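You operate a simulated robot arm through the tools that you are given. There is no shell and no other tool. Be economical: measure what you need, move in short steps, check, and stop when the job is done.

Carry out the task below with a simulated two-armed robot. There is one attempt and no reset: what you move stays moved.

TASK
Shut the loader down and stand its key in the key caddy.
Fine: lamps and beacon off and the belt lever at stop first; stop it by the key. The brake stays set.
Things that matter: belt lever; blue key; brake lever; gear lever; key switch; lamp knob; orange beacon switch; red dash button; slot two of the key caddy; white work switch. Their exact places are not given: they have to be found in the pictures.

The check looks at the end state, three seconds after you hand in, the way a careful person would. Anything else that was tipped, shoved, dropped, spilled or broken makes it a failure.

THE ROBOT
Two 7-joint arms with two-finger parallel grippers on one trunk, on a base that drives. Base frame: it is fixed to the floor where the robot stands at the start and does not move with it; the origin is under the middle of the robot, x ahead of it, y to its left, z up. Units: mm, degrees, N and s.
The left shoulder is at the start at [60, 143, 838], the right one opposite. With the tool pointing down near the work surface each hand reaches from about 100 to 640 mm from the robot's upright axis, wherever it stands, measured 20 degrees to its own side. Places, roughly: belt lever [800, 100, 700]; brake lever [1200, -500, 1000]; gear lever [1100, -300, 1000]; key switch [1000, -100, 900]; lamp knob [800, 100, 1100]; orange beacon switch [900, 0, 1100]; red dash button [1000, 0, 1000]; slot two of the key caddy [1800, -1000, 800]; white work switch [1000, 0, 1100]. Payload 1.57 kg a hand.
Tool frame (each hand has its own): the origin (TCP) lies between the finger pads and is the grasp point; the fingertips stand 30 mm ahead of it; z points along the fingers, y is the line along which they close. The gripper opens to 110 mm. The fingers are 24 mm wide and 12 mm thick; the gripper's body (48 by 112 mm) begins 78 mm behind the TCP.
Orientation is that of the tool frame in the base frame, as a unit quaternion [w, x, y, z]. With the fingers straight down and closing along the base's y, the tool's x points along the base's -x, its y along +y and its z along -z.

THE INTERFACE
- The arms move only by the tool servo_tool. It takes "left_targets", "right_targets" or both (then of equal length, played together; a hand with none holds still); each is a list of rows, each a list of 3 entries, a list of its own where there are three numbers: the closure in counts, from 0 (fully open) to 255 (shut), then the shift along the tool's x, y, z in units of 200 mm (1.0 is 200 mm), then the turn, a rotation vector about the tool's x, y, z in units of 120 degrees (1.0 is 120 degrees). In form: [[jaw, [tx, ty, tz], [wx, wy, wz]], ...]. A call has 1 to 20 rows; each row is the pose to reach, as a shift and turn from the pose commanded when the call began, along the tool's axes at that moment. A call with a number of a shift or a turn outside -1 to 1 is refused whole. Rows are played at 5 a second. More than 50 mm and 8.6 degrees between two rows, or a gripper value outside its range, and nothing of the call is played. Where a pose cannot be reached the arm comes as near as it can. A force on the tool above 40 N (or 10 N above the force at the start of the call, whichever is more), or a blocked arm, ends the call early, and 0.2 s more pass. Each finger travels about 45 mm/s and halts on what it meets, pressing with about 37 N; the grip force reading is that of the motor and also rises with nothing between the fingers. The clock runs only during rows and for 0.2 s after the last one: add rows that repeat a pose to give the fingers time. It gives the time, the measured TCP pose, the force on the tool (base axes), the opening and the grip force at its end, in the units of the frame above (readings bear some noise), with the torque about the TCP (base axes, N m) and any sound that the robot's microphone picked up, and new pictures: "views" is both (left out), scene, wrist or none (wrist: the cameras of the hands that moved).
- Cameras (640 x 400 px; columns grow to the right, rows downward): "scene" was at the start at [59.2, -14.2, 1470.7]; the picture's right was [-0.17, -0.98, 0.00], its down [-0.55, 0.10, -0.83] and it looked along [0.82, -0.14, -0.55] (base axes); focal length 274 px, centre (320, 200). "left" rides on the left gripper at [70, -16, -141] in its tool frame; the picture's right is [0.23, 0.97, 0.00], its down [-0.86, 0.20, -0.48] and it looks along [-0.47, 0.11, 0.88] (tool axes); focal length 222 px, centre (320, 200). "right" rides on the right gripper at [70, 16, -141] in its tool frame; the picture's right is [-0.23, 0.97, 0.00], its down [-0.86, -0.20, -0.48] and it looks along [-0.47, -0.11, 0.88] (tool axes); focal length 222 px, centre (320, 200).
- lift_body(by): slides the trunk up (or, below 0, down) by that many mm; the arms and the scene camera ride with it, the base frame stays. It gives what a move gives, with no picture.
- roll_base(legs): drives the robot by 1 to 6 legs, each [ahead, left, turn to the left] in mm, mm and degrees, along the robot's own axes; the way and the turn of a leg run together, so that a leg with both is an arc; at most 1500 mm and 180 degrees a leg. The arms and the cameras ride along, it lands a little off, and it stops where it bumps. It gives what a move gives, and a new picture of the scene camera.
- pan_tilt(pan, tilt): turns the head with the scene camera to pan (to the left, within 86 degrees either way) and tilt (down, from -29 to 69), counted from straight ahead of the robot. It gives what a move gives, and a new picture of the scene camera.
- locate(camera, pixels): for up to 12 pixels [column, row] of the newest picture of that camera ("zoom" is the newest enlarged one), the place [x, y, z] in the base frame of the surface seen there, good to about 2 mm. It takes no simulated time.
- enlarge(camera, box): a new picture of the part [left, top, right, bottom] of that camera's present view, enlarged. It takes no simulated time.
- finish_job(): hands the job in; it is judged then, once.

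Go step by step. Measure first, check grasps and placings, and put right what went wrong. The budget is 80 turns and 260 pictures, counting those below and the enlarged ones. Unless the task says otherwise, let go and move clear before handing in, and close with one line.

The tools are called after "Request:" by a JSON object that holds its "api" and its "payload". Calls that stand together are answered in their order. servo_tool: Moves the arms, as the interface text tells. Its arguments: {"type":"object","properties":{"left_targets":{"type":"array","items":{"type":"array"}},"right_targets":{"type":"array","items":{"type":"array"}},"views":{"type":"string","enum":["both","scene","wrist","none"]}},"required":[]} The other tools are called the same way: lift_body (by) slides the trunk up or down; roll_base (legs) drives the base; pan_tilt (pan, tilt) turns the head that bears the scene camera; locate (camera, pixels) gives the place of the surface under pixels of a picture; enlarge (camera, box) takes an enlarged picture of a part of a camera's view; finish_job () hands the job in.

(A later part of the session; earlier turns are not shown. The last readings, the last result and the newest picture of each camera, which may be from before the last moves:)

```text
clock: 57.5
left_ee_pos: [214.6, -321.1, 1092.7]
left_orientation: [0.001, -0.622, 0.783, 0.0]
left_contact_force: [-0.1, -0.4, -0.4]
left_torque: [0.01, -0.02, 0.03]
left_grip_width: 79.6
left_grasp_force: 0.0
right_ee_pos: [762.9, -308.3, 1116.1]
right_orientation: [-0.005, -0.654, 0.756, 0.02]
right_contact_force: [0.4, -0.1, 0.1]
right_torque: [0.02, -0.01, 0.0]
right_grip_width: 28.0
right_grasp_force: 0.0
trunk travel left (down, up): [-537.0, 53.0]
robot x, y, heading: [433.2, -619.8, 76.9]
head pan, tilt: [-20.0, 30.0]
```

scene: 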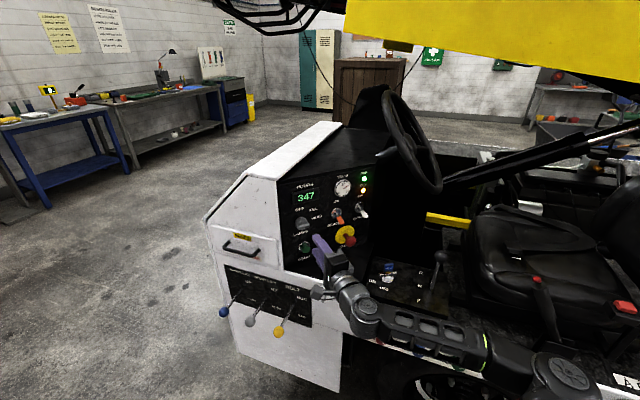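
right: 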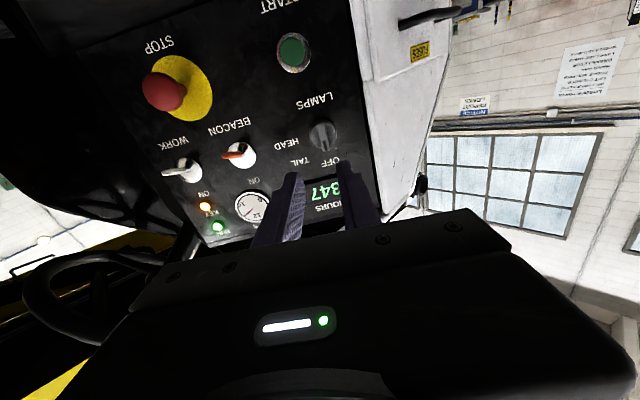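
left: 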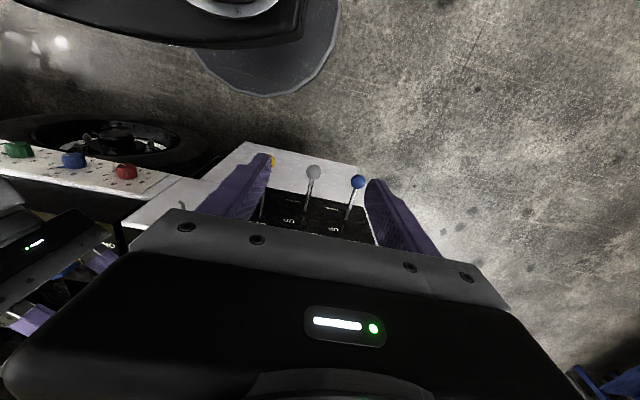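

Request:
{"api": "roll_base", "payload": {"legs": [[0, 0, -40.5], [188, 158, 0]]}}

Request:
{"api": "pan_tilt", "payload": {"pan": -8, "tilt": 45}}

Request:
{"api": "enlarge", "payload": {"camera": "scene", "box": [290, 120, 410, 220]}}

```text
clock: 61.1
left_ee_pos: [517.4, -12.1, 1091.8]
left_orientation: [0.0, -0.312, 0.95, 0.001]
left_contact_force: [0.0, -0.2, -0.2]
left_torque: [-0.05, -0.01, 0.0]
left_grip_width: 79.7
left_grasp_force: 0.1
right_ee_pos: [944.2, -355.2, 1115.0]
right_orientation: [0.002, -0.354, 0.935, 0.02]
right_contact_force: [-0.2, 0.5, 0.1]
right_torque: [-0.04, 0.03, -0.01]
right_grip_width: 28.0
right_grasp_force: 0.2
trunk travel left (down, up): [-537.0, 53.0]
robot x, y, heading: [489.6, -379.7, 36.6]
head pan, tilt: [-20.0, 30.0]
```

scene: 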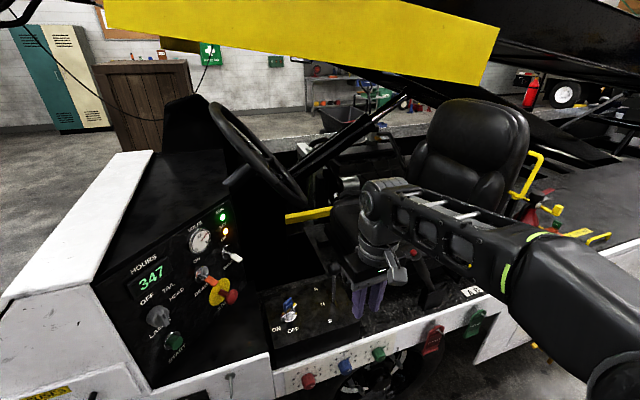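

```text
clock: 61.9
left_ee_pos: [517.6, -13.2, 1093.1]
left_orientation: [-0.001, -0.312, 0.95, -0.001]
left_contact_force: [0.1, 0.1, 0.8]
left_torque: [-0.03, 0.01, -0.03]
left_grip_width: 79.6
left_grasp_force: 0.0
right_ee_pos: [944.4, -356.5, 1116.0]
right_orientation: [0.002, -0.353, 0.936, 0.02]
right_contact_force: [-0.7, -0.8, -0.2]
right_torque: [-0.03, 0.0, 0.0]
right_grip_width: 28.2
right_grasp_force: 0.0
trunk travel left (down, up): [-537.0, 53.0]
robot x, y, heading: [491.6, -378.5, 36.2]
head pan, tilt: [-8.0, 45.0]
```

scene: 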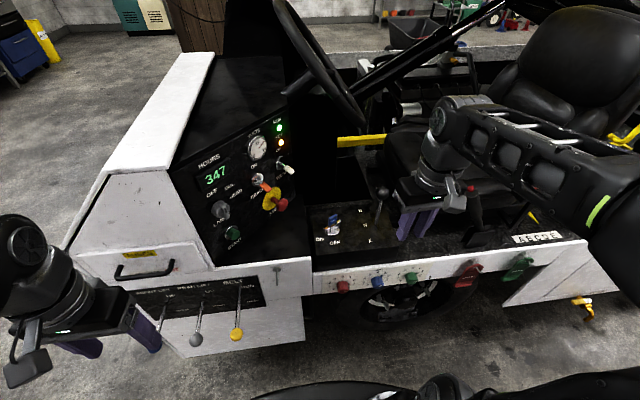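

```text
4.00 times, centred on (350, 170) of scene
```

zoom: 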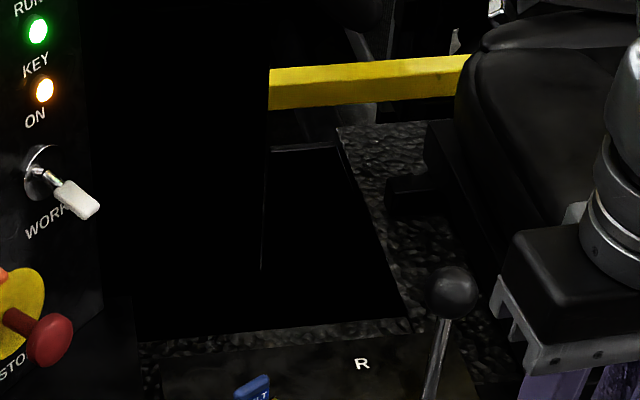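

Request:
{"api": "enlarge", "payload": {"camera": "scene", "box": [305, 195, 385, 255]}}

Request:
{"api": "locate", "payload": {"camera": "zoom", "pixels": [[230, 155], [205, 165], [225, 180], [165, 205], [275, 190], [220, 225], [115, 270], [245, 365], [255, 160], [225, 200], [250, 245], [195, 240]]}}

```text
6.67 times, centred on (345, 225) of scene
```

zoom: 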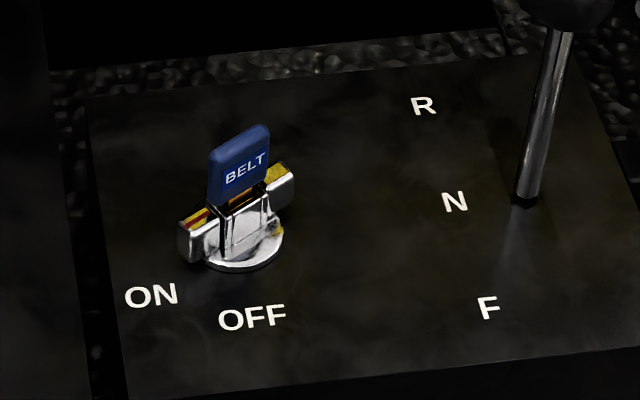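

```text
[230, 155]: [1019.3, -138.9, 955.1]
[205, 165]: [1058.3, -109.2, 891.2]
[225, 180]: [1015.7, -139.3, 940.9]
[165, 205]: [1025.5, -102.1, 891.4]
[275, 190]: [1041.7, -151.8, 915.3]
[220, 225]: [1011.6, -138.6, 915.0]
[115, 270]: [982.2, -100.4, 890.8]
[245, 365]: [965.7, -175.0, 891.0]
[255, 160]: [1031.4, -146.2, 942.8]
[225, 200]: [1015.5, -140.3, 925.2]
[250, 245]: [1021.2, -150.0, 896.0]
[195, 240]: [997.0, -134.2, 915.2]
```

Bar points to ON (≈155°); OFF lies ≈60° counter-clockwise from above. Check the steering wheel's position for clearance before moving over the key.

Request:
{"api": "locate", "payload": {"camera": "scene", "pixels": [[362, 119], [345, 95], [318, 60], [295, 88], [376, 82], [383, 190], [383, 196], [338, 143]]}}

```text
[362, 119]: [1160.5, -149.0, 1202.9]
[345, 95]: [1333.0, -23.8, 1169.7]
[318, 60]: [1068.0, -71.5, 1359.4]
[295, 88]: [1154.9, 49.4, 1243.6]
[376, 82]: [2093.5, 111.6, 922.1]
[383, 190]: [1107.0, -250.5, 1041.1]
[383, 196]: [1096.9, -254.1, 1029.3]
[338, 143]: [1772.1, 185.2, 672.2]
```

Wheel rim stays >80 mm away if I keep low. Move the right hand over the key at z≈1030 with jaws aligned across the key's faces.

Request:
{"api": "servo_tool", "payload": {"right_targets": [[116, [-0.124, 0.068, 0.05], [0.0025, 0, 0.066]], [116, [-0.248, 0.136, 0.1], [0.005, 0, 0.132]], [116, [-0.371, 0.204, 0.16], [0.0075, 0, 0.198]], [116, [-0.495, 0.272, 0.22], [0.01, 0, 0.264]], [116, [-0.619, 0.341, 0.28], [0.0125, 0, 0.33]], [116, [-0.743, 0.409, 0.34], [0.015, 0, 0.396]], [116, [-0.866, 0.477, 0.4], [0.0175, -0.001, 0.462]], [116, [-0.99, 0.545, 0.43], [0.02, -0.002, 0.528]], [116, [-0.99, 0.545, 0.43], [0.02, -0.002, 0.528]]]}}

Request:
{"api": "enlarge", "payload": {"camera": "right", "box": [240, 80, 440, 230]}}

```text
clock: 63.9
left_ee_pos: [517.6, -12.6, 1092.2]
left_orientation: [0.001, -0.312, 0.95, 0.0]
left_contact_force: [0.0, 0.0, 0.7]
left_torque: [-0.01, 0.02, 0.01]
left_grip_width: 79.7
left_grasp_force: 0.0
right_ee_pos: [1020.8, -141.8, 1037.2]
right_orientation: [0.0, 0.192, 0.981, 0.001]
right_contact_force: [0.1, 0.3, 0.2]
right_torque: [0.03, 0.02, 0.01]
right_grip_width: 59.7
right_grasp_force: 0.0
trunk travel left (down, up): [-537.0, 53.0]
robot x, y, heading: [493.8, -380.7, 36.3]
head pan, tilt: [-8.0, 45.0]
```

scene: 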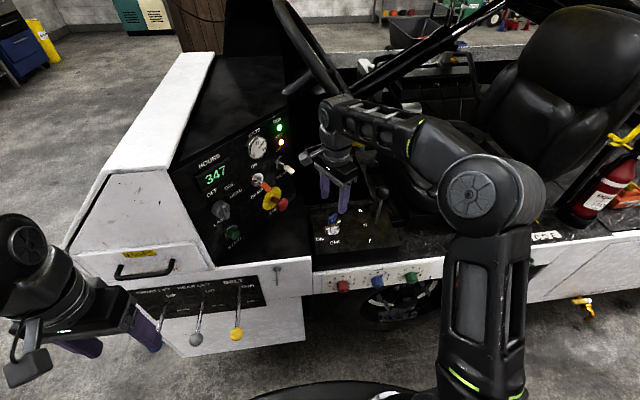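
right: 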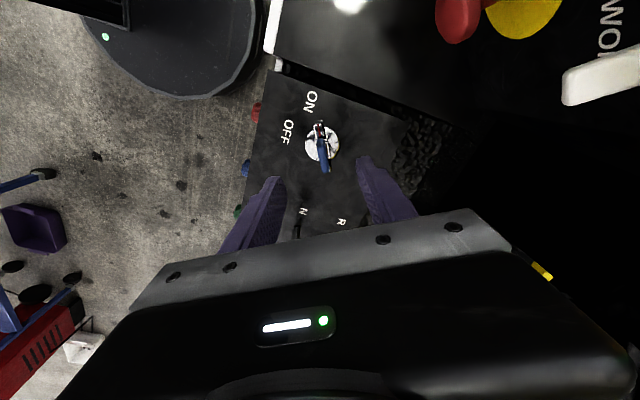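

```text
2.67 times, centred on (340, 155) of right
```

zoom: 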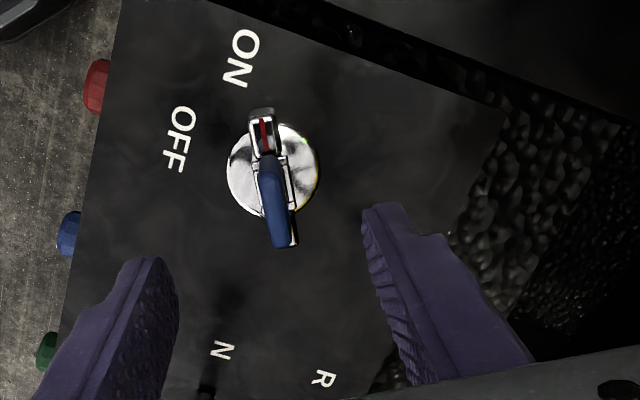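

The pointer's red stripe points to ON. Measure precisely.

Request:
{"api": "locate", "payload": {"camera": "zoom", "pixels": [[262, 115], [266, 150], [293, 240], [272, 175], [277, 205], [272, 165], [281, 242], [240, 57], [180, 138], [235, 180], [312, 160]]}}

Request:
{"api": "enlarge", "payload": {"camera": "right", "box": [300, 115, 350, 180]}}

```text
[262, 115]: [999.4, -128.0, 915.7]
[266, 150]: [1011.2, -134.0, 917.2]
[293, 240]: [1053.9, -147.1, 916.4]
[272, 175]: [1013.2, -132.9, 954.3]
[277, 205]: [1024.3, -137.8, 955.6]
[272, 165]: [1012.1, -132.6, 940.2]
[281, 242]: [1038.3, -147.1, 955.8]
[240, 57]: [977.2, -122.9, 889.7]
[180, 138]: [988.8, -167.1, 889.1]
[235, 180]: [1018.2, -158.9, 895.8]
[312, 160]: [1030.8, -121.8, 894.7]
```

```text
6.15 times, centred on (325, 148) of right
```

zoom: 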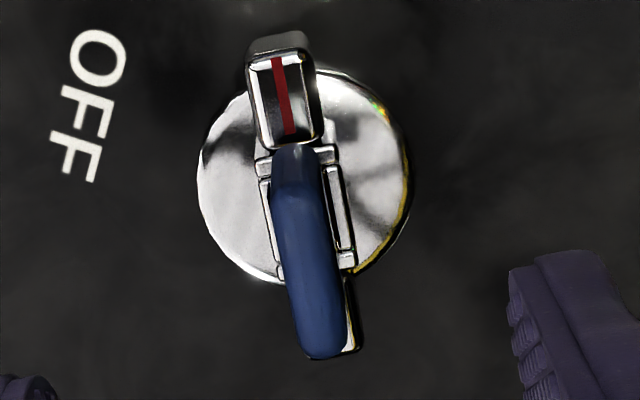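

Key centre ≈(1026,-139.5), top z 956. Descend to TCP z≈950 and close on the blue head.

Request:
{"api": "servo_tool", "payload": {"right_targets": [[116, [-0.02, 0.02, 0.1], [0, 0, 0.025]], [116, [-0.02, 0.02, 0.25], [0, 0, 0.025]], [116, [-0.02, 0.02, 0.37], [0, 0, 0.025]], [116, [-0.02, 0.02, 0.435], [0, 0, 0.025]], [200, [-0.02, 0.02, 0.435], [0, 0, 0.025]], [255, [-0.02, 0.02, 0.435], [0, 0, 0.025]], [255, [-0.02, 0.02, 0.435], [0, 0, 0.025]], [255, [-0.02, 0.02, 0.435], [0, 0, 0.025]], [255, [-0.02, 0.02, 0.435], [0, 0, 0.025]]], "views": "wrist"}}

Request:
{"api": "enlarge", "payload": {"camera": "right", "box": [260, 100, 400, 230]}}

Request:
{"api": "enlarge", "payload": {"camera": "scene", "box": [290, 160, 390, 260]}}

```text
clock: 65.9
left_ee_pos: [519.2, -12.1, 1092.2]
left_orientation: [-0.001, -0.312, 0.95, 0.0]
left_contact_force: [0.2, -0.3, -0.6]
left_torque: [-0.02, -0.01, -0.01]
left_grip_width: 79.9
left_grasp_force: 0.1
right_ee_pos: [1026.1, -139.6, 950.5]
right_orientation: [0.0, 0.218, 0.976, 0.0]
right_contact_force: [-0.8, -1.3, 0.6]
right_torque: [-0.07, 0.07, 0.02]
right_grip_width: 8.0
right_grasp_force: 27.1
trunk travel left (down, up): [-537.0, 53.0]
robot x, y, heading: [491.2, -378.6, 36.8]
head pan, tilt: [-8.0, 45.0]
```

right: 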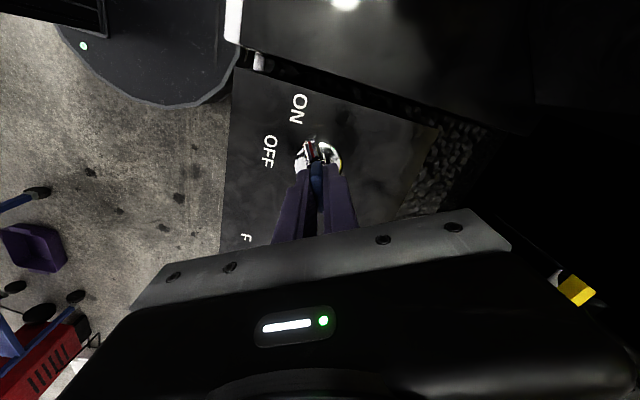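

```text
3.08 times, centred on (330, 165) of right
```

zoom: 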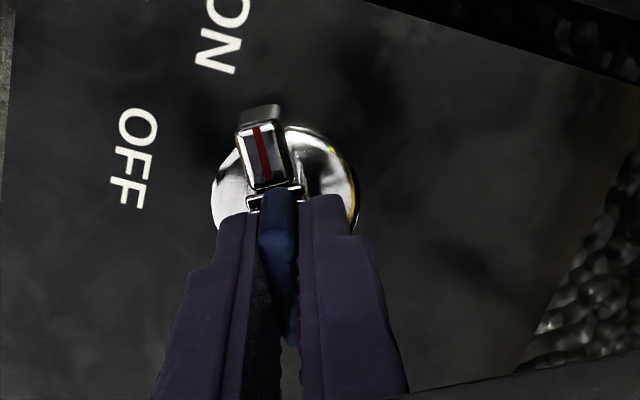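

```text
4.00 times, centred on (340, 210) of scene
```

zoom: 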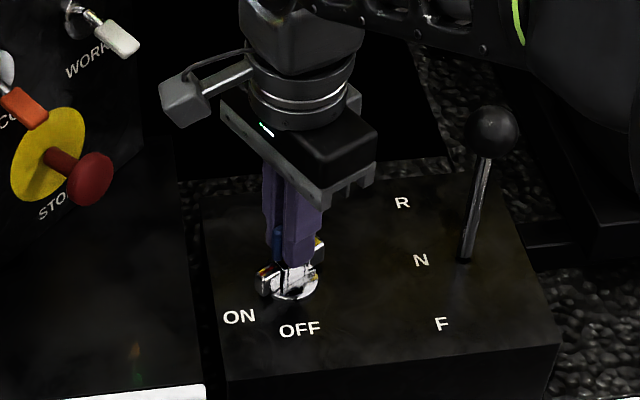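

Key head gripped (8 mm) with hardly any torque. Turn it 60° counter-clockwise (−z) to OFF.

Request:
{"api": "servo_tool", "payload": {"right_targets": [[255, [0, 0, 0], [0, 0, -0.0625]], [255, [0, 0, 0], [0, 0, -0.125]], [255, [0, 0, 0], [0, 0, -0.1875]], [255, [0, 0, 0], [0, 0, -0.25]], [255, [0, 0, 0], [0, 0, -0.3125]], [255, [0, 0, 0], [0, 0, -0.375]], [255, [0, 0, 0], [0, 0, -0.4375]], [255, [0, 0, 0], [0, 0, -0.5]], [255, [0, 0, 0], [0, 0, -0.5]]]}}

Request:
{"api": "enlarge", "payload": {"camera": "right", "box": [260, 100, 400, 230]}}

Request:
{"api": "enlarge", "payload": {"camera": "scene", "box": [230, 110, 390, 260]}}

```text
clock: 67.9
left_ee_pos: [519.2, -11.8, 1092.7]
left_orientation: [0.001, -0.312, 0.95, 0.0]
left_contact_force: [0.8, -0.5, 0.3]
left_torque: [0.0, -0.01, 0.0]
left_grip_width: 79.8
left_grasp_force: 0.1
right_ee_pos: [1026.6, -140.1, 951.4]
right_orientation: [0.001, -0.3, 0.954, 0.001]
right_contact_force: [-0.4, -4.2, 6.8]
right_torque: [-0.15, 0.08, 0.0]
right_grip_width: 8.0
right_grasp_force: 27.1
trunk travel left (down, up): [-537.0, 53.0]
robot x, y, heading: [493.1, -382.0, 36.4]
head pan, tilt: [-8.0, 45.0]
```

scene: 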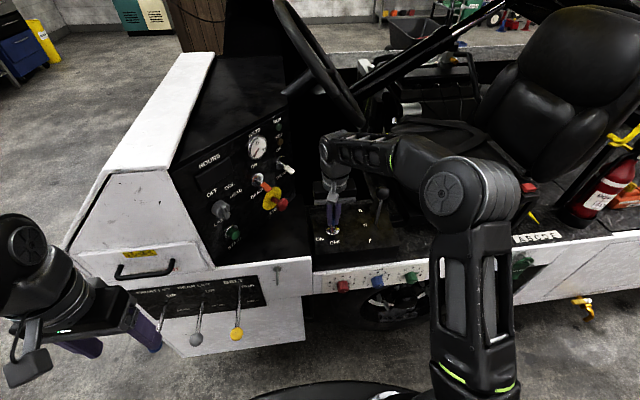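
right: 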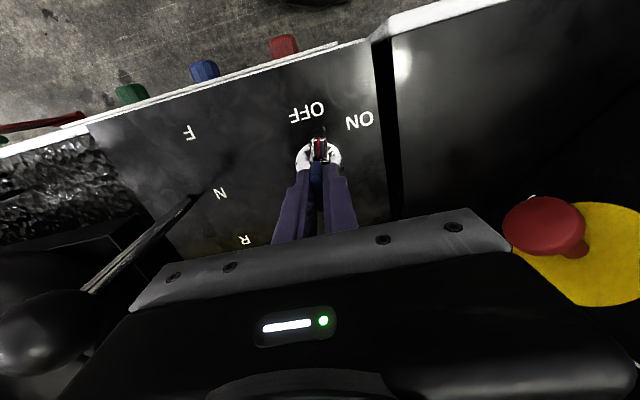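

```text
3.08 times, centred on (330, 165) of right
```

zoom: 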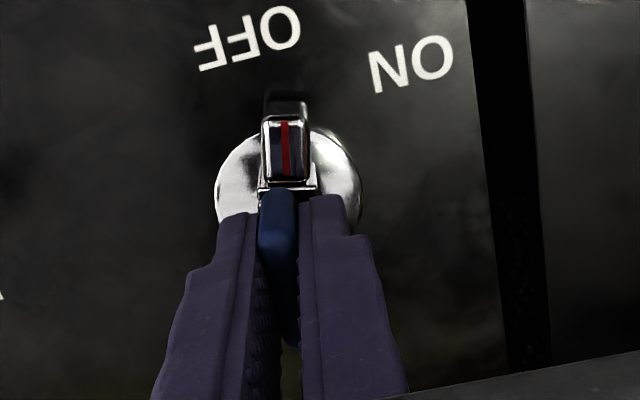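

```text
2.67 times, centred on (310, 185) of scene
```

zoom: 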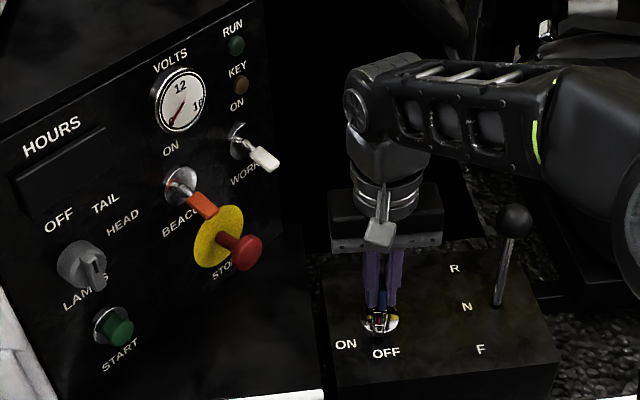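

RUN and KEY lamps, display and volts are dead: the loader is off, key at OFF. Draw the key straight up.

Request:
{"api": "servo_tool", "payload": {"right_targets": [[255, [0, 0, -0.05], [0, 0, 0]], [255, [0, 0, -0.1], [0, 0, 0]], [255, [0, 0, -0.15], [0, 0, 0]], [255, [0, 0, -0.25], [0, 0, 0]], [255, [0, 0, -0.35], [0, 0, 0]], [255, [0, 0, -0.45], [0, 0, 0]], [255, [0, 0, -0.45], [0, 0, 0]]]}}

Request:
{"api": "enlarge", "payload": {"camera": "right", "box": [260, 90, 400, 230]}}

Request:
{"api": "enlarge", "payload": {"camera": "scene", "box": [290, 160, 390, 260]}}

```text
clock: 69.5
left_ee_pos: [518.4, -13.7, 1093.6]
left_orientation: [0.0, -0.312, 0.95, 0.0]
left_contact_force: [-0.3, 0.4, -0.1]
left_torque: [0.0, 0.01, 0.0]
left_grip_width: 80.0
left_grasp_force: 0.0
right_ee_pos: [1025.2, -139.3, 1040.2]
right_orientation: [0.0, -0.3, 0.954, 0.001]
right_contact_force: [0.5, -0.6, -0.6]
right_torque: [-0.01, -0.01, 0.01]
right_grip_width: 8.2
right_grasp_force: 26.6
trunk travel left (down, up): [-537.0, 53.0]
robot x, y, heading: [490.5, -379.2, 36.3]
head pan, tilt: [-8.0, 45.0]
```

scene: 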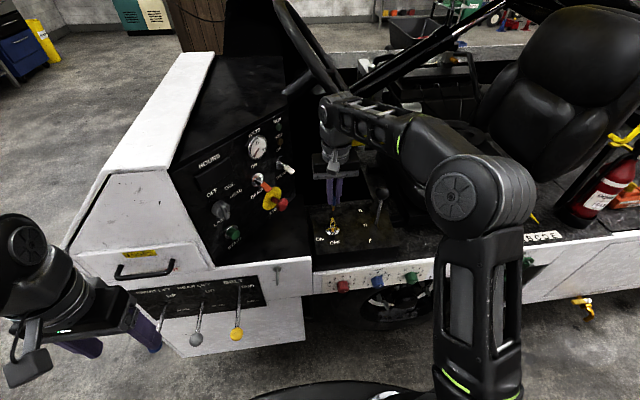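
right: 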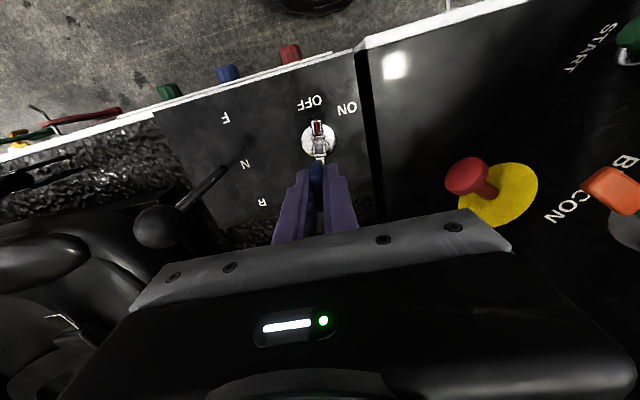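

```text
2.86 times, centred on (330, 160) of right
```

zoom: 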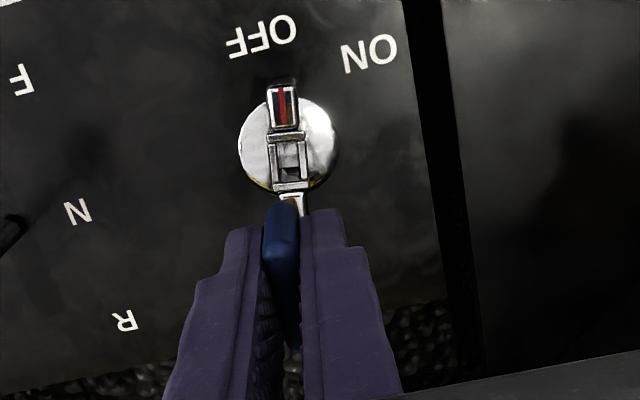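

```text
4.00 times, centred on (340, 210) of scene
```

zoom: 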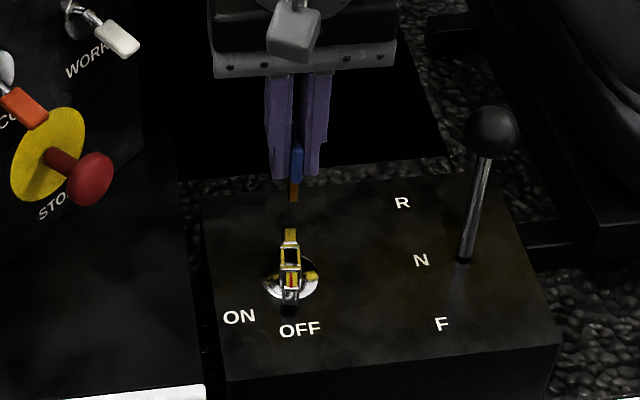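

The key is out, gripped firmly. Retract it toward the robot and drive right along the loader toward the caddy.

Request:
{"api": "servo_tool", "payload": {"right_targets": [[255, [0.15, 0, -0.05], [0, 0, 0]], [255, [0.35, 0, -0.1], [0, 0, 0]], [255, [0.55, 0, -0.1], [0, 0, 0]], [255, [0.75, 0, -0.1], [0, 0, 0]], [255, [0.95, 0, -0.1], [0, 0, 0]], [255, [0.95, 0, -0.1], [0, 0, 0]]], "views": "wrist"}}

Request:
{"api": "roll_base", "payload": {"legs": [[-60, -100, 0], [0, -850, 0]]}}

Request:
{"api": "pan_tilt", "payload": {"pan": -15, "tilt": 42}}

```text
clock: 70.9
left_ee_pos: [518.3, -12.4, 1092.8]
left_orientation: [0.0, -0.312, 0.95, 0.0]
left_contact_force: [0.2, 0.2, -0.9]
left_torque: [-0.03, 0.01, -0.03]
left_grip_width: 79.8
left_grasp_force: 0.0
right_ee_pos: [868.1, -248.3, 1057.5]
right_orientation: [0.0, -0.299, 0.954, 0.0]
right_contact_force: [-0.4, 1.2, -0.9]
right_torque: [-0.01, 0.03, 0.0]
right_grip_width: 8.0
right_grasp_force: 27.0
trunk travel left (down, up): [-537.0, 53.0]
robot x, y, heading: [492.6, -382.3, 36.2]
head pan, tilt: [-8.0, 45.0]
```

right: 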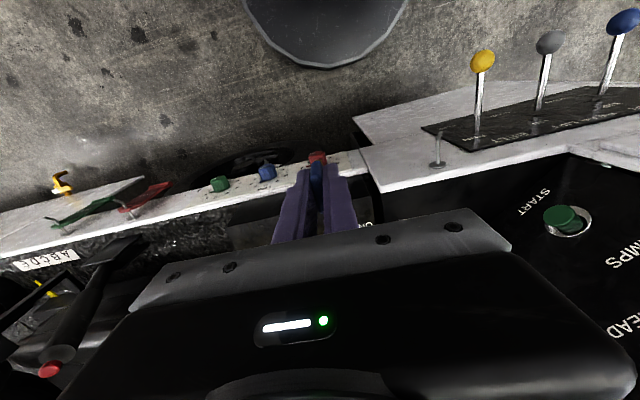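

```text
clock: 76.3
left_ee_pos: [1038.5, -818.1, 1093.3]
left_orientation: [0.0, -0.31, 0.951, 0.0]
left_contact_force: [0.2, -0.6, 0.3]
left_torque: [0.02, 0.03, -0.04]
left_grip_width: 79.7
left_grasp_force: 0.0
right_ee_pos: [1388.6, -1056.9, 1056.5]
right_orientation: [0.0, -0.297, 0.955, 0.001]
right_contact_force: [0.2, 0.3, -0.4]
right_torque: [0.01, 0.0, 0.03]
right_grip_width: 8.3
right_grasp_force: 27.0
trunk travel left (down, up): [-537.0, 53.0]
robot x, y, heading: [1011.4, -1187.4, 36.2]
head pan, tilt: [-8.0, 45.0]
```

scene: 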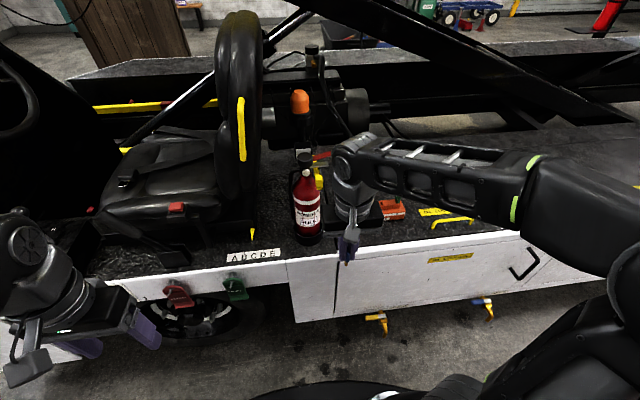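

```text
clock: 77.0
left_ee_pos: [1039.6, -818.6, 1092.7]
left_orientation: [0.0, -0.31, 0.951, 0.0]
left_contact_force: [0.4, -0.1, -1.1]
left_torque: [0.0, -0.02, 0.01]
left_grip_width: 79.9
left_grasp_force: 0.1
right_ee_pos: [1387.9, -1055.2, 1056.7]
right_orientation: [0.0, -0.298, 0.955, 0.0]
right_contact_force: [0.8, -0.4, 0.2]
right_torque: [-0.01, 0.0, -0.02]
right_grip_width: 8.0
right_grasp_force: 26.6
trunk travel left (down, up): [-537.0, 53.0]
robot x, y, heading: [1008.6, -1188.2, 36.2]
head pan, tilt: [-15.0, 42.0]
```

scene: 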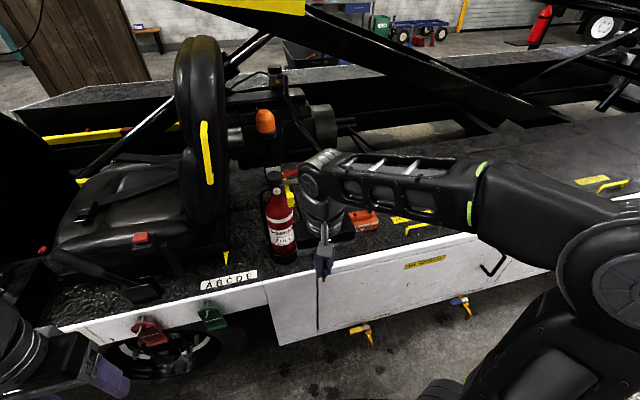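

The caddy is at (365,215), partly hidden by the right wrist. Move 300 mm further right for a clear look.

Request:
{"api": "roll_base", "payload": {"legs": [[0, -330, 0]]}}

Request:
{"api": "pan_tilt", "payload": {"pan": 5, "tilt": 35}}

```text
clock: 79.2
left_ee_pos: [1239.6, -1091.5, 1092.7]
left_orientation: [0.0, -0.308, 0.951, -0.001]
left_contact_force: [0.0, 0.2, -0.2]
left_torque: [0.01, 0.0, -0.01]
left_grip_width: 79.9
left_grasp_force: 0.0
right_ee_pos: [1585.7, -1328.5, 1057.1]
right_orientation: [0.0, -0.295, 0.955, 0.001]
right_contact_force: [0.5, -0.5, -0.8]
right_torque: [0.03, -0.01, 0.01]
right_grip_width: 8.1
right_grasp_force: 27.1
trunk travel left (down, up): [-537.0, 53.0]
robot x, y, heading: [1207.3, -1461.1, 36.0]
head pan, tilt: [-15.0, 42.0]
```

scene: 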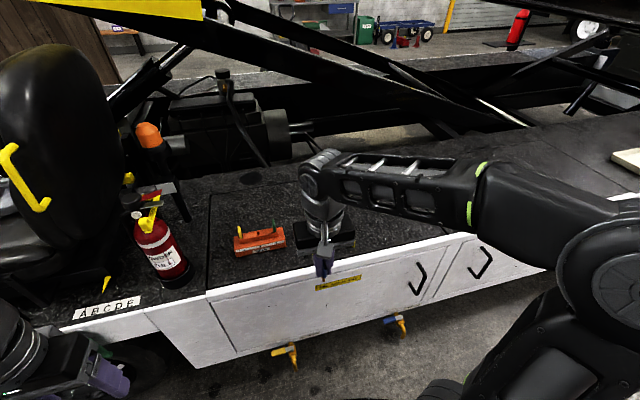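

```text
clock: 80.0
left_ee_pos: [1239.1, -1091.7, 1092.6]
left_orientation: [0.0, -0.308, 0.951, 0.001]
left_contact_force: [0.2, 1.0, 0.6]
left_torque: [-0.04, -0.01, 0.03]
left_grip_width: 79.7
left_grasp_force: 0.0
right_ee_pos: [1587.0, -1330.2, 1057.9]
right_orientation: [0.001, -0.295, 0.955, 0.0]
right_contact_force: [1.2, -1.2, 0.0]
right_torque: [0.02, 0.02, 0.03]
right_grip_width: 7.8
right_grasp_force: 26.8
trunk travel left (down, up): [-537.0, 53.0]
robot x, y, heading: [1210.6, -1457.9, 35.8]
head pan, tilt: [5.0, 35.0]
```

scene: 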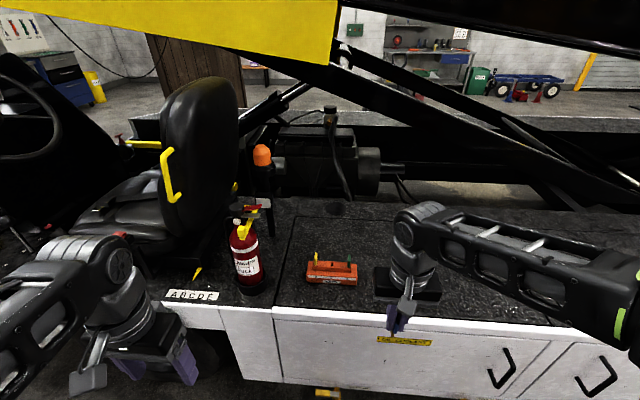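

Request:
{"api": "enlarge", "payload": {"camera": "scene", "box": [295, 240, 370, 295]}}

Request:
{"api": "locate", "payload": {"camera": "zoom", "pixels": [[185, 130], [480, 185], [340, 200], [335, 185], [340, 225], [180, 175], [480, 210], [270, 195], [400, 205], [110, 240], [555, 270], [330, 275]]}}

```text
7.27 times, centred on (332, 268) of scene
```

zoom: 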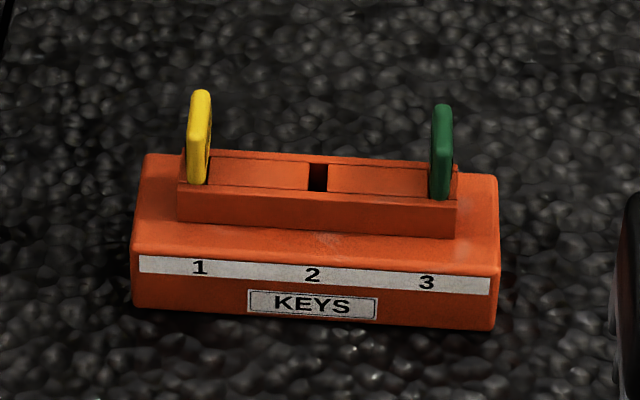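

```text
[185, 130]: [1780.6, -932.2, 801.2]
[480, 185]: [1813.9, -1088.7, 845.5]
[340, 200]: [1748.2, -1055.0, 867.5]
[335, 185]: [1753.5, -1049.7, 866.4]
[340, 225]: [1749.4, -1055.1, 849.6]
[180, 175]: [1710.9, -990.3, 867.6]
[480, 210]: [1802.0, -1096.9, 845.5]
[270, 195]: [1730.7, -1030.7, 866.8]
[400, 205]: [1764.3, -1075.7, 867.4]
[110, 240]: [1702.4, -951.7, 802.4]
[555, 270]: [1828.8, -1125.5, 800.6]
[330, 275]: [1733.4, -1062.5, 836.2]
```

Slot 2 is the empty dark slot at zoom (318,177). Drive 100 ahead and 123 left to bring it in front of the right arm.

Request:
{"api": "roll_base", "payload": {"legs": [[100, 123, 0]]}}

Request:
{"api": "pan_tilt", "payload": {"pan": -5, "tilt": 42}}

Request:
{"api": "enlarge", "payload": {"camera": "right", "box": [200, 60, 440, 240]}}

```text
clock: 81.4
left_ee_pos: [1248.0, -931.1, 1092.3]
left_orientation: [0.001, -0.309, 0.951, -0.001]
left_contact_force: [-0.4, 1.4, 1.2]
left_torque: [-0.02, 0.03, -0.01]
left_grip_width: 79.9
left_grasp_force: 0.1
right_ee_pos: [1597.0, -1170.6, 1057.2]
right_orientation: [0.0, -0.296, 0.955, 0.0]
right_contact_force: [0.3, -0.1, -0.1]
right_torque: [-0.04, 0.03, 0.0]
right_grip_width: 8.2
right_grasp_force: 26.9
trunk travel left (down, up): [-537.0, 53.0]
robot x, y, heading: [1216.6, -1300.9, 35.9]
head pan, tilt: [5.0, 35.0]
```

scene: 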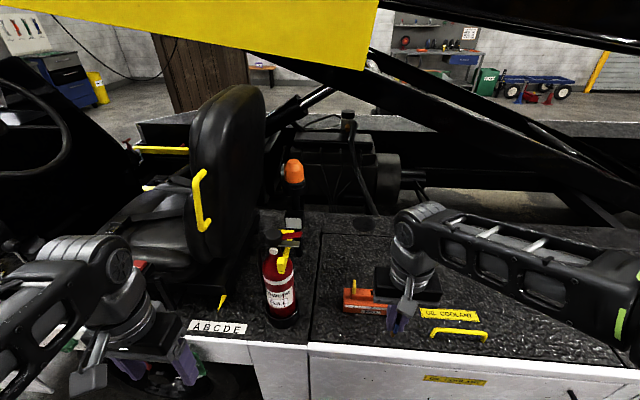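

```text
clock: 82.1
left_ee_pos: [1247.5, -933.5, 1092.7]
left_orientation: [-0.001, -0.309, 0.951, 0.0]
left_contact_force: [-0.2, 0.9, 0.2]
left_torque: [0.03, 0.0, -0.02]
left_grip_width: 79.8
left_grasp_force: 0.0
right_ee_pos: [1596.8, -1170.7, 1058.0]
right_orientation: [0.0, -0.296, 0.955, 0.0]
right_contact_force: [0.6, -0.2, 0.0]
right_torque: [0.02, -0.02, -0.02]
right_grip_width: 8.2
right_grasp_force: 26.4
trunk travel left (down, up): [-537.0, 53.0]
robot x, y, heading: [1220.6, -1302.1, 36.2]
head pan, tilt: [-5.0, 42.0]
```

scene: 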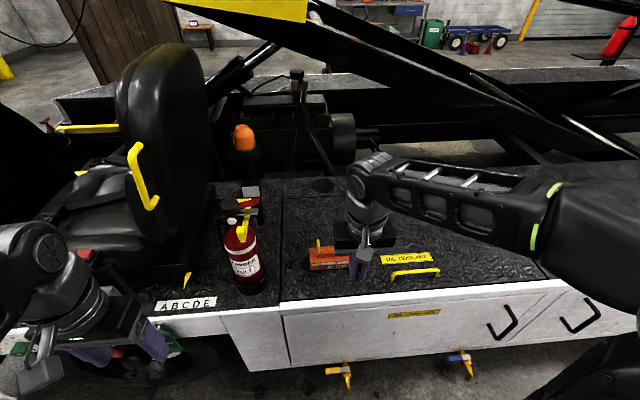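

```text
2.22 times, centred on (320, 150) of right
```

zoom: 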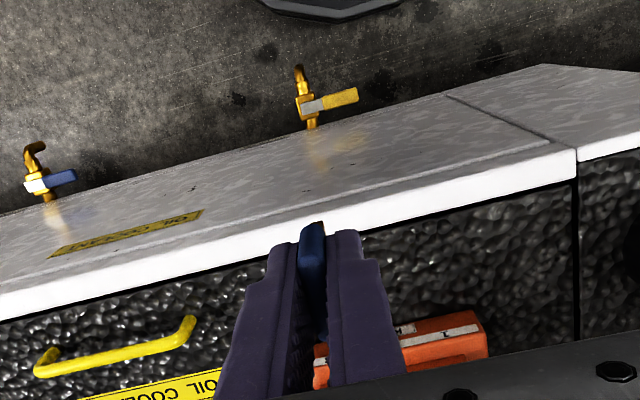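

Move the right hand 130 mm inward to look at the caddy with the wrist camera.

Request:
{"api": "servo_tool", "payload": {"right_targets": [[255, [-0.2, 0, 0], [0, 0, 0]], [255, [-0.4, 0, 0], [0, 0, 0]], [255, [-0.6, 0, 0], [0, 0, 0]], [255, [-0.75, 0, 0], [0, 0, 0]], [255, [-0.75, 0, 0], [0, 0, 0]]], "views": "both"}}

Request:
{"api": "enlarge", "payload": {"camera": "right", "box": [240, 80, 420, 240]}}

```text
clock: 83.3
left_ee_pos: [1246.9, -932.1, 1093.0]
left_orientation: [0.001, -0.309, 0.951, 0.0]
left_contact_force: [-0.3, -0.2, 0.0]
left_torque: [-0.02, 0.01, -0.01]
left_grip_width: 80.0
left_grasp_force: 0.1
right_ee_pos: [1718.4, -1085.4, 1057.6]
right_orientation: [0.0, -0.297, 0.955, 0.001]
right_contact_force: [0.4, 0.2, 0.0]
right_torque: [-0.01, -0.01, -0.01]
right_grip_width: 8.4
right_grasp_force: 26.5
trunk travel left (down, up): [-537.0, 53.0]
robot x, y, heading: [1218.1, -1301.0, 36.1]
head pan, tilt: [-5.0, 42.0]
```

scene: 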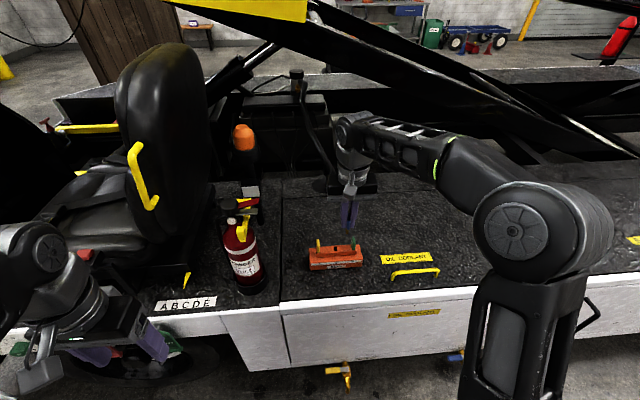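
right: 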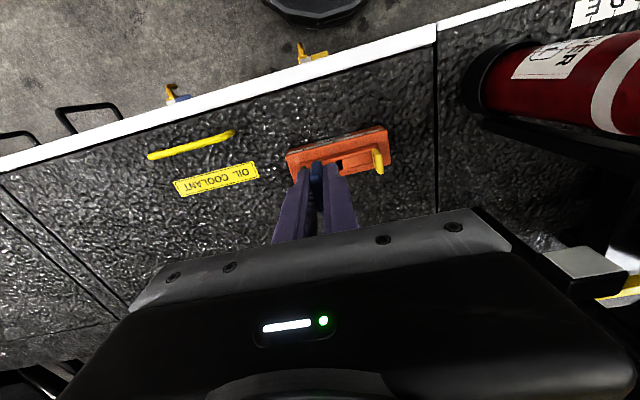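

```text
2.50 times, centred on (330, 160) of right
```

zoom: 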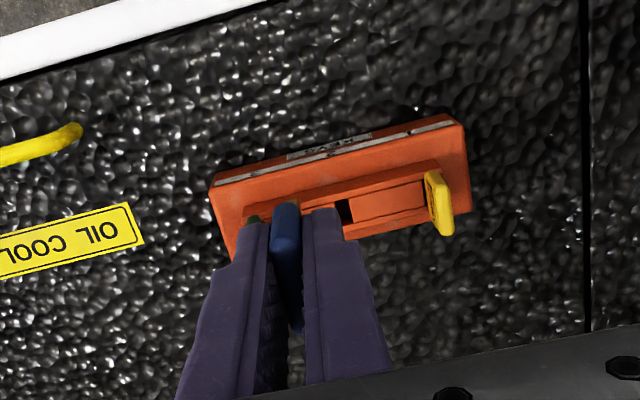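

Request:
{"api": "enlarge", "payload": {"camera": "right", "box": [310, 125, 400, 190]}}

Request:
{"api": "locate", "payload": {"camera": "zoom", "pixels": [[195, 235], [225, 235], [195, 205], [230, 265], [285, 215], [440, 140], [490, 195], [390, 240], [300, 165], [130, 130], [500, 35], [210, 230]]}}

Request:
{"api": "enlarge", "payload": {"camera": "scene", "box": [300, 220, 370, 280]}}

```text
6.15 times, centred on (355, 158) of right
```

zoom: 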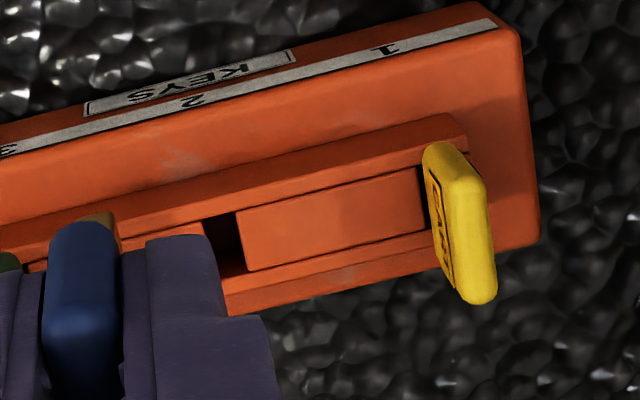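

```text
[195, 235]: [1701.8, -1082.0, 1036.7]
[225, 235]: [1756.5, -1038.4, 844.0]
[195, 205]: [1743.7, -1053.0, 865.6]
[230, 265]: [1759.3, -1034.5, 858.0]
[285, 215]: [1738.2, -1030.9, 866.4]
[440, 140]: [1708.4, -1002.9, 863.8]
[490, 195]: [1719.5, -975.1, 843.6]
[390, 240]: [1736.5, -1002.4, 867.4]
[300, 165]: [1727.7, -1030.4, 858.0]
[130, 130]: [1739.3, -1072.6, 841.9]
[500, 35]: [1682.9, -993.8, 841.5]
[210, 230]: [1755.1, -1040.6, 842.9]
```

```text
6.67 times, centred on (335, 250) of scene
```

zoom: 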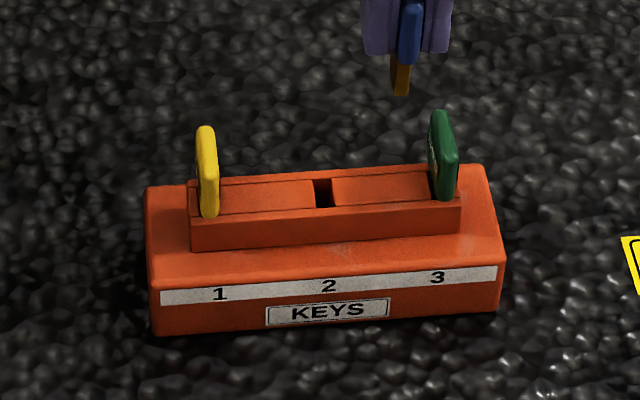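

Request:
{"api": "locate", "payload": {"camera": "zoom", "pixels": [[309, 196], [309, 185], [338, 192], [336, 182], [323, 212], [320, 172], [207, 150], [443, 130], [400, 88], [408, 30], [405, 60], [323, 193]]}}

Request:
{"api": "enlarge", "payload": {"camera": "scene", "box": [325, 233, 345, 253]}}

Request:
{"api": "locate", "payload": {"camera": "zoom", "pixels": [[200, 150], [250, 150], [290, 150], [330, 150], [270, 200], [270, 240], [330, 200]]}}

```text
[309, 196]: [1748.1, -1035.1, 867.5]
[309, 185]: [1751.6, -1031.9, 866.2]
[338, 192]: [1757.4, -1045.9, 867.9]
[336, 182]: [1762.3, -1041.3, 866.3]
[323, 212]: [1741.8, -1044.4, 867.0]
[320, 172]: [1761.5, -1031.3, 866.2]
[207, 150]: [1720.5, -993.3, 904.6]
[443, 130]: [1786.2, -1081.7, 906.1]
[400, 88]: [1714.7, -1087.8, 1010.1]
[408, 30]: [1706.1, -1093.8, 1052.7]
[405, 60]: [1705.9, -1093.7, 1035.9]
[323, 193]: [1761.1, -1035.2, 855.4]
```

```text
16.00 times, centred on (335, 243) of scene
```

zoom: 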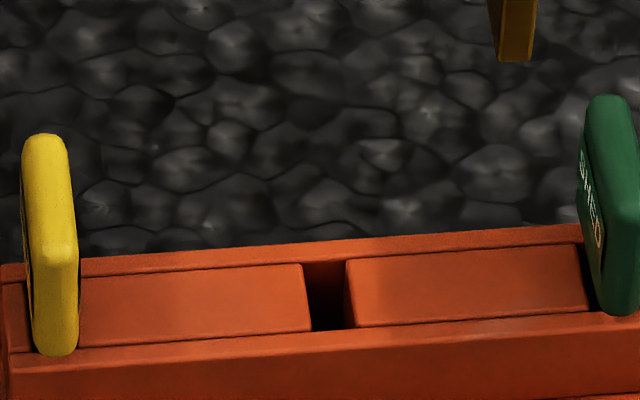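

```text
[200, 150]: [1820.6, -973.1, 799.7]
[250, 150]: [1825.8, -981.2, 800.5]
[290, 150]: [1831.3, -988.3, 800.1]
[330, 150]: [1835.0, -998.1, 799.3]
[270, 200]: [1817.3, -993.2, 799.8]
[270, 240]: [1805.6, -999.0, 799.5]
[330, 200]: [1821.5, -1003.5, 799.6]
```

Request:
{"api": "locate", "payload": {"camera": "zoom", "pixels": [[304, 300], [353, 296], [300, 270], [350, 266], [308, 325], [352, 320], [330, 343], [325, 250], [50, 140], [60, 240], [605, 100], [620, 200]]}}

Request:
{"api": "locate", "payload": {"camera": "scene", "pixels": [[344.7, 234], [351, 233]]}}

Request:
{"api": "enlarge", "payload": {"camera": "scene", "box": [336, 215, 356, 240]}}

Request:
{"api": "locate", "payload": {"camera": "zoom", "pixels": [[240, 320], [215, 290], [255, 290], [235, 240], [215, 200], [300, 180]]}}

```text
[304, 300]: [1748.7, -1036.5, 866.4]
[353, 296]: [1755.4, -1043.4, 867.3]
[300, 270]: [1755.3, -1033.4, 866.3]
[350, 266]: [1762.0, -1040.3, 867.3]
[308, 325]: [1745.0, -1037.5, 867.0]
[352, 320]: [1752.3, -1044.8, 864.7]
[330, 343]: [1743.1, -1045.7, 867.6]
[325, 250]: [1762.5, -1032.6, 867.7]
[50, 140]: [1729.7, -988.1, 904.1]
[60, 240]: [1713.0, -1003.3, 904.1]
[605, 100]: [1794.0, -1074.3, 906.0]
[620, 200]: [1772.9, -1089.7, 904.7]
```

```text
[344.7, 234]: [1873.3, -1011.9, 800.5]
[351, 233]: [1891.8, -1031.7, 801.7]
```

```text
16.00 times, centred on (346, 228) of scene
```

zoom: 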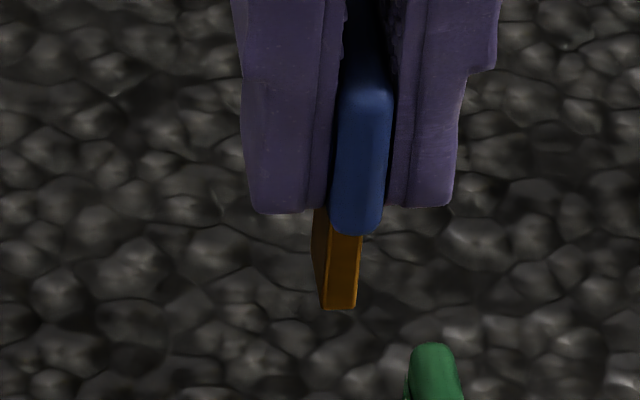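

```text
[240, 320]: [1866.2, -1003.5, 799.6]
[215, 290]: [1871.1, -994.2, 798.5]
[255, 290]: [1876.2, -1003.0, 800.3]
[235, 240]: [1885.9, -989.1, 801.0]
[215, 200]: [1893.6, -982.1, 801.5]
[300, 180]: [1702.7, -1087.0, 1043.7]
```

Request:
{"api": "locate", "payload": {"camera": "zoom", "pixels": [[340, 302], [342, 270], [322, 300], [352, 300], [318, 260], [358, 222], [365, 110], [345, 150], [382, 150], [330, 270], [355, 250]]}}

Request:
{"api": "enlarge", "payload": {"camera": "right", "box": [290, 140, 350, 200]}}

Request:
{"api": "locate", "payload": {"camera": "zoom", "pixels": [[310, 170], [310, 230], [310, 300]]}}

```text
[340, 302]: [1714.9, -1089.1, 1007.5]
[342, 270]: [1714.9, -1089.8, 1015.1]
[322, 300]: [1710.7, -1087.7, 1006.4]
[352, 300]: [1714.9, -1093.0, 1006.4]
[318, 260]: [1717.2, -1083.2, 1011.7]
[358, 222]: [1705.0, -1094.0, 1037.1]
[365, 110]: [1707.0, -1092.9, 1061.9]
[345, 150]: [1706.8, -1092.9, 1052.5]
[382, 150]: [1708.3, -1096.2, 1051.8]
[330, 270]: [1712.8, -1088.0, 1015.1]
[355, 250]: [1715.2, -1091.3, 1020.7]
```

```text
6.67 times, centred on (320, 170) of right
```

zoom: 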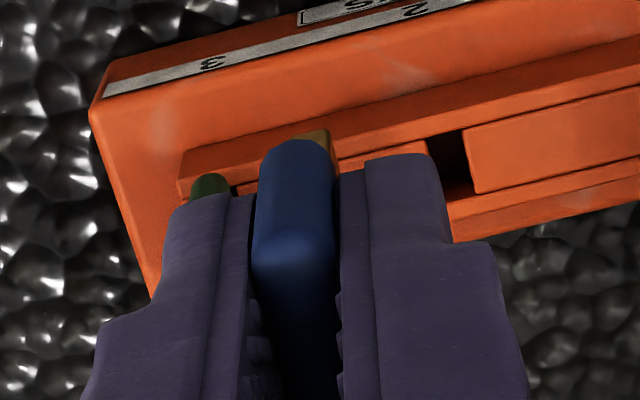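

```text
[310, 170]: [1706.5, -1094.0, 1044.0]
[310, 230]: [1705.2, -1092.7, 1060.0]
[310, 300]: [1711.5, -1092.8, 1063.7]
```

Slot 2 centre ≈ (1752.4,-1039.3), ridge top z 867; blade tip is ~52 mm below TCP. Move above the slot to TCP z≈935 and check.

Request:
{"api": "servo_tool", "payload": {"right_targets": [[255, [-0.1, 0.04, 0], [0, 0, -0.005]], [255, [-0.2, 0.08, 0], [0, 0, -0.009]], [255, [-0.271, 0.096, 0], [0, 0, -0.009]], [255, [-0.271, 0.096, 0.2], [0, 0, -0.009]], [255, [-0.271, 0.096, 0.4], [0, 0, -0.009]], [255, [-0.271, 0.096, 0.55], [0, 0, -0.009]], [255, [-0.271, 0.096, 0.61], [0, 0, -0.009]], [255, [-0.271, 0.096, 0.61], [0, 0, -0.009]], [255, [-0.271, 0.096, 0.61], [0, 0, -0.009]]]}}

Request:
{"api": "enlarge", "payload": {"camera": "scene", "box": [320, 220, 355, 255]}}

Request:
{"api": "enlarge", "payload": {"camera": "right", "box": [270, 100, 390, 220]}}

```text
clock: 85.3
left_ee_pos: [1248.7, -932.8, 1091.4]
left_orientation: [0.0, -0.309, 0.951, 0.0]
left_contact_force: [0.6, -0.1, -0.8]
left_torque: [0.0, -0.01, 0.0]
left_grip_width: 79.9
left_grasp_force: 0.1
right_ee_pos: [1752.6, -1037.6, 936.9]
right_orientation: [0.0, -0.306, 0.952, -0.001]
right_contact_force: [0.1, 0.2, -0.1]
right_torque: [0.02, -0.01, 0.01]
right_grip_width: 8.1
right_grasp_force: 26.7
trunk travel left (down, up): [-537.0, 53.0]
robot x, y, heading: [1218.7, -1300.4, 35.8]
head pan, tilt: [-5.0, 42.0]
```

scene: 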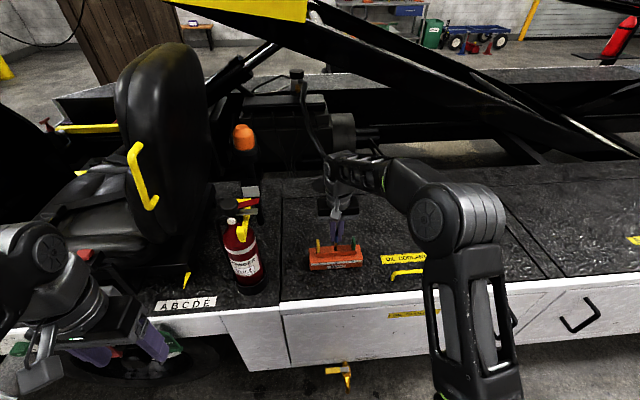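
right: 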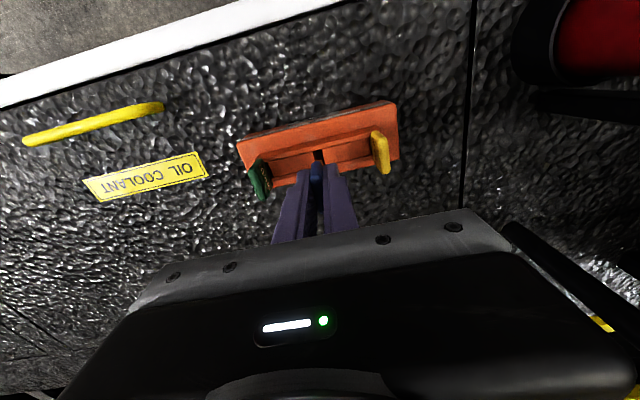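

```text
11.43 times, centred on (338, 238) of scene
```

zoom: 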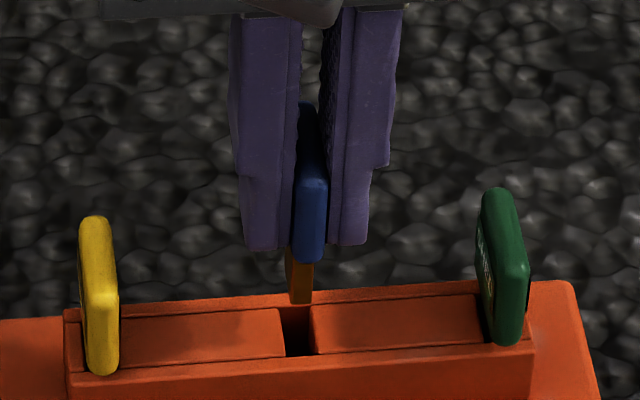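

```text
3.33 times, centred on (330, 160) of right
```

zoom: 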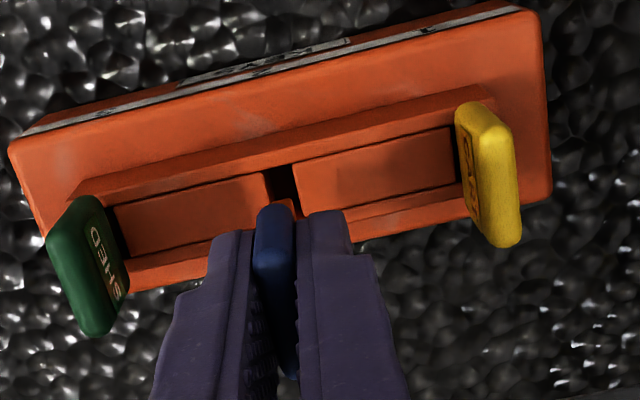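

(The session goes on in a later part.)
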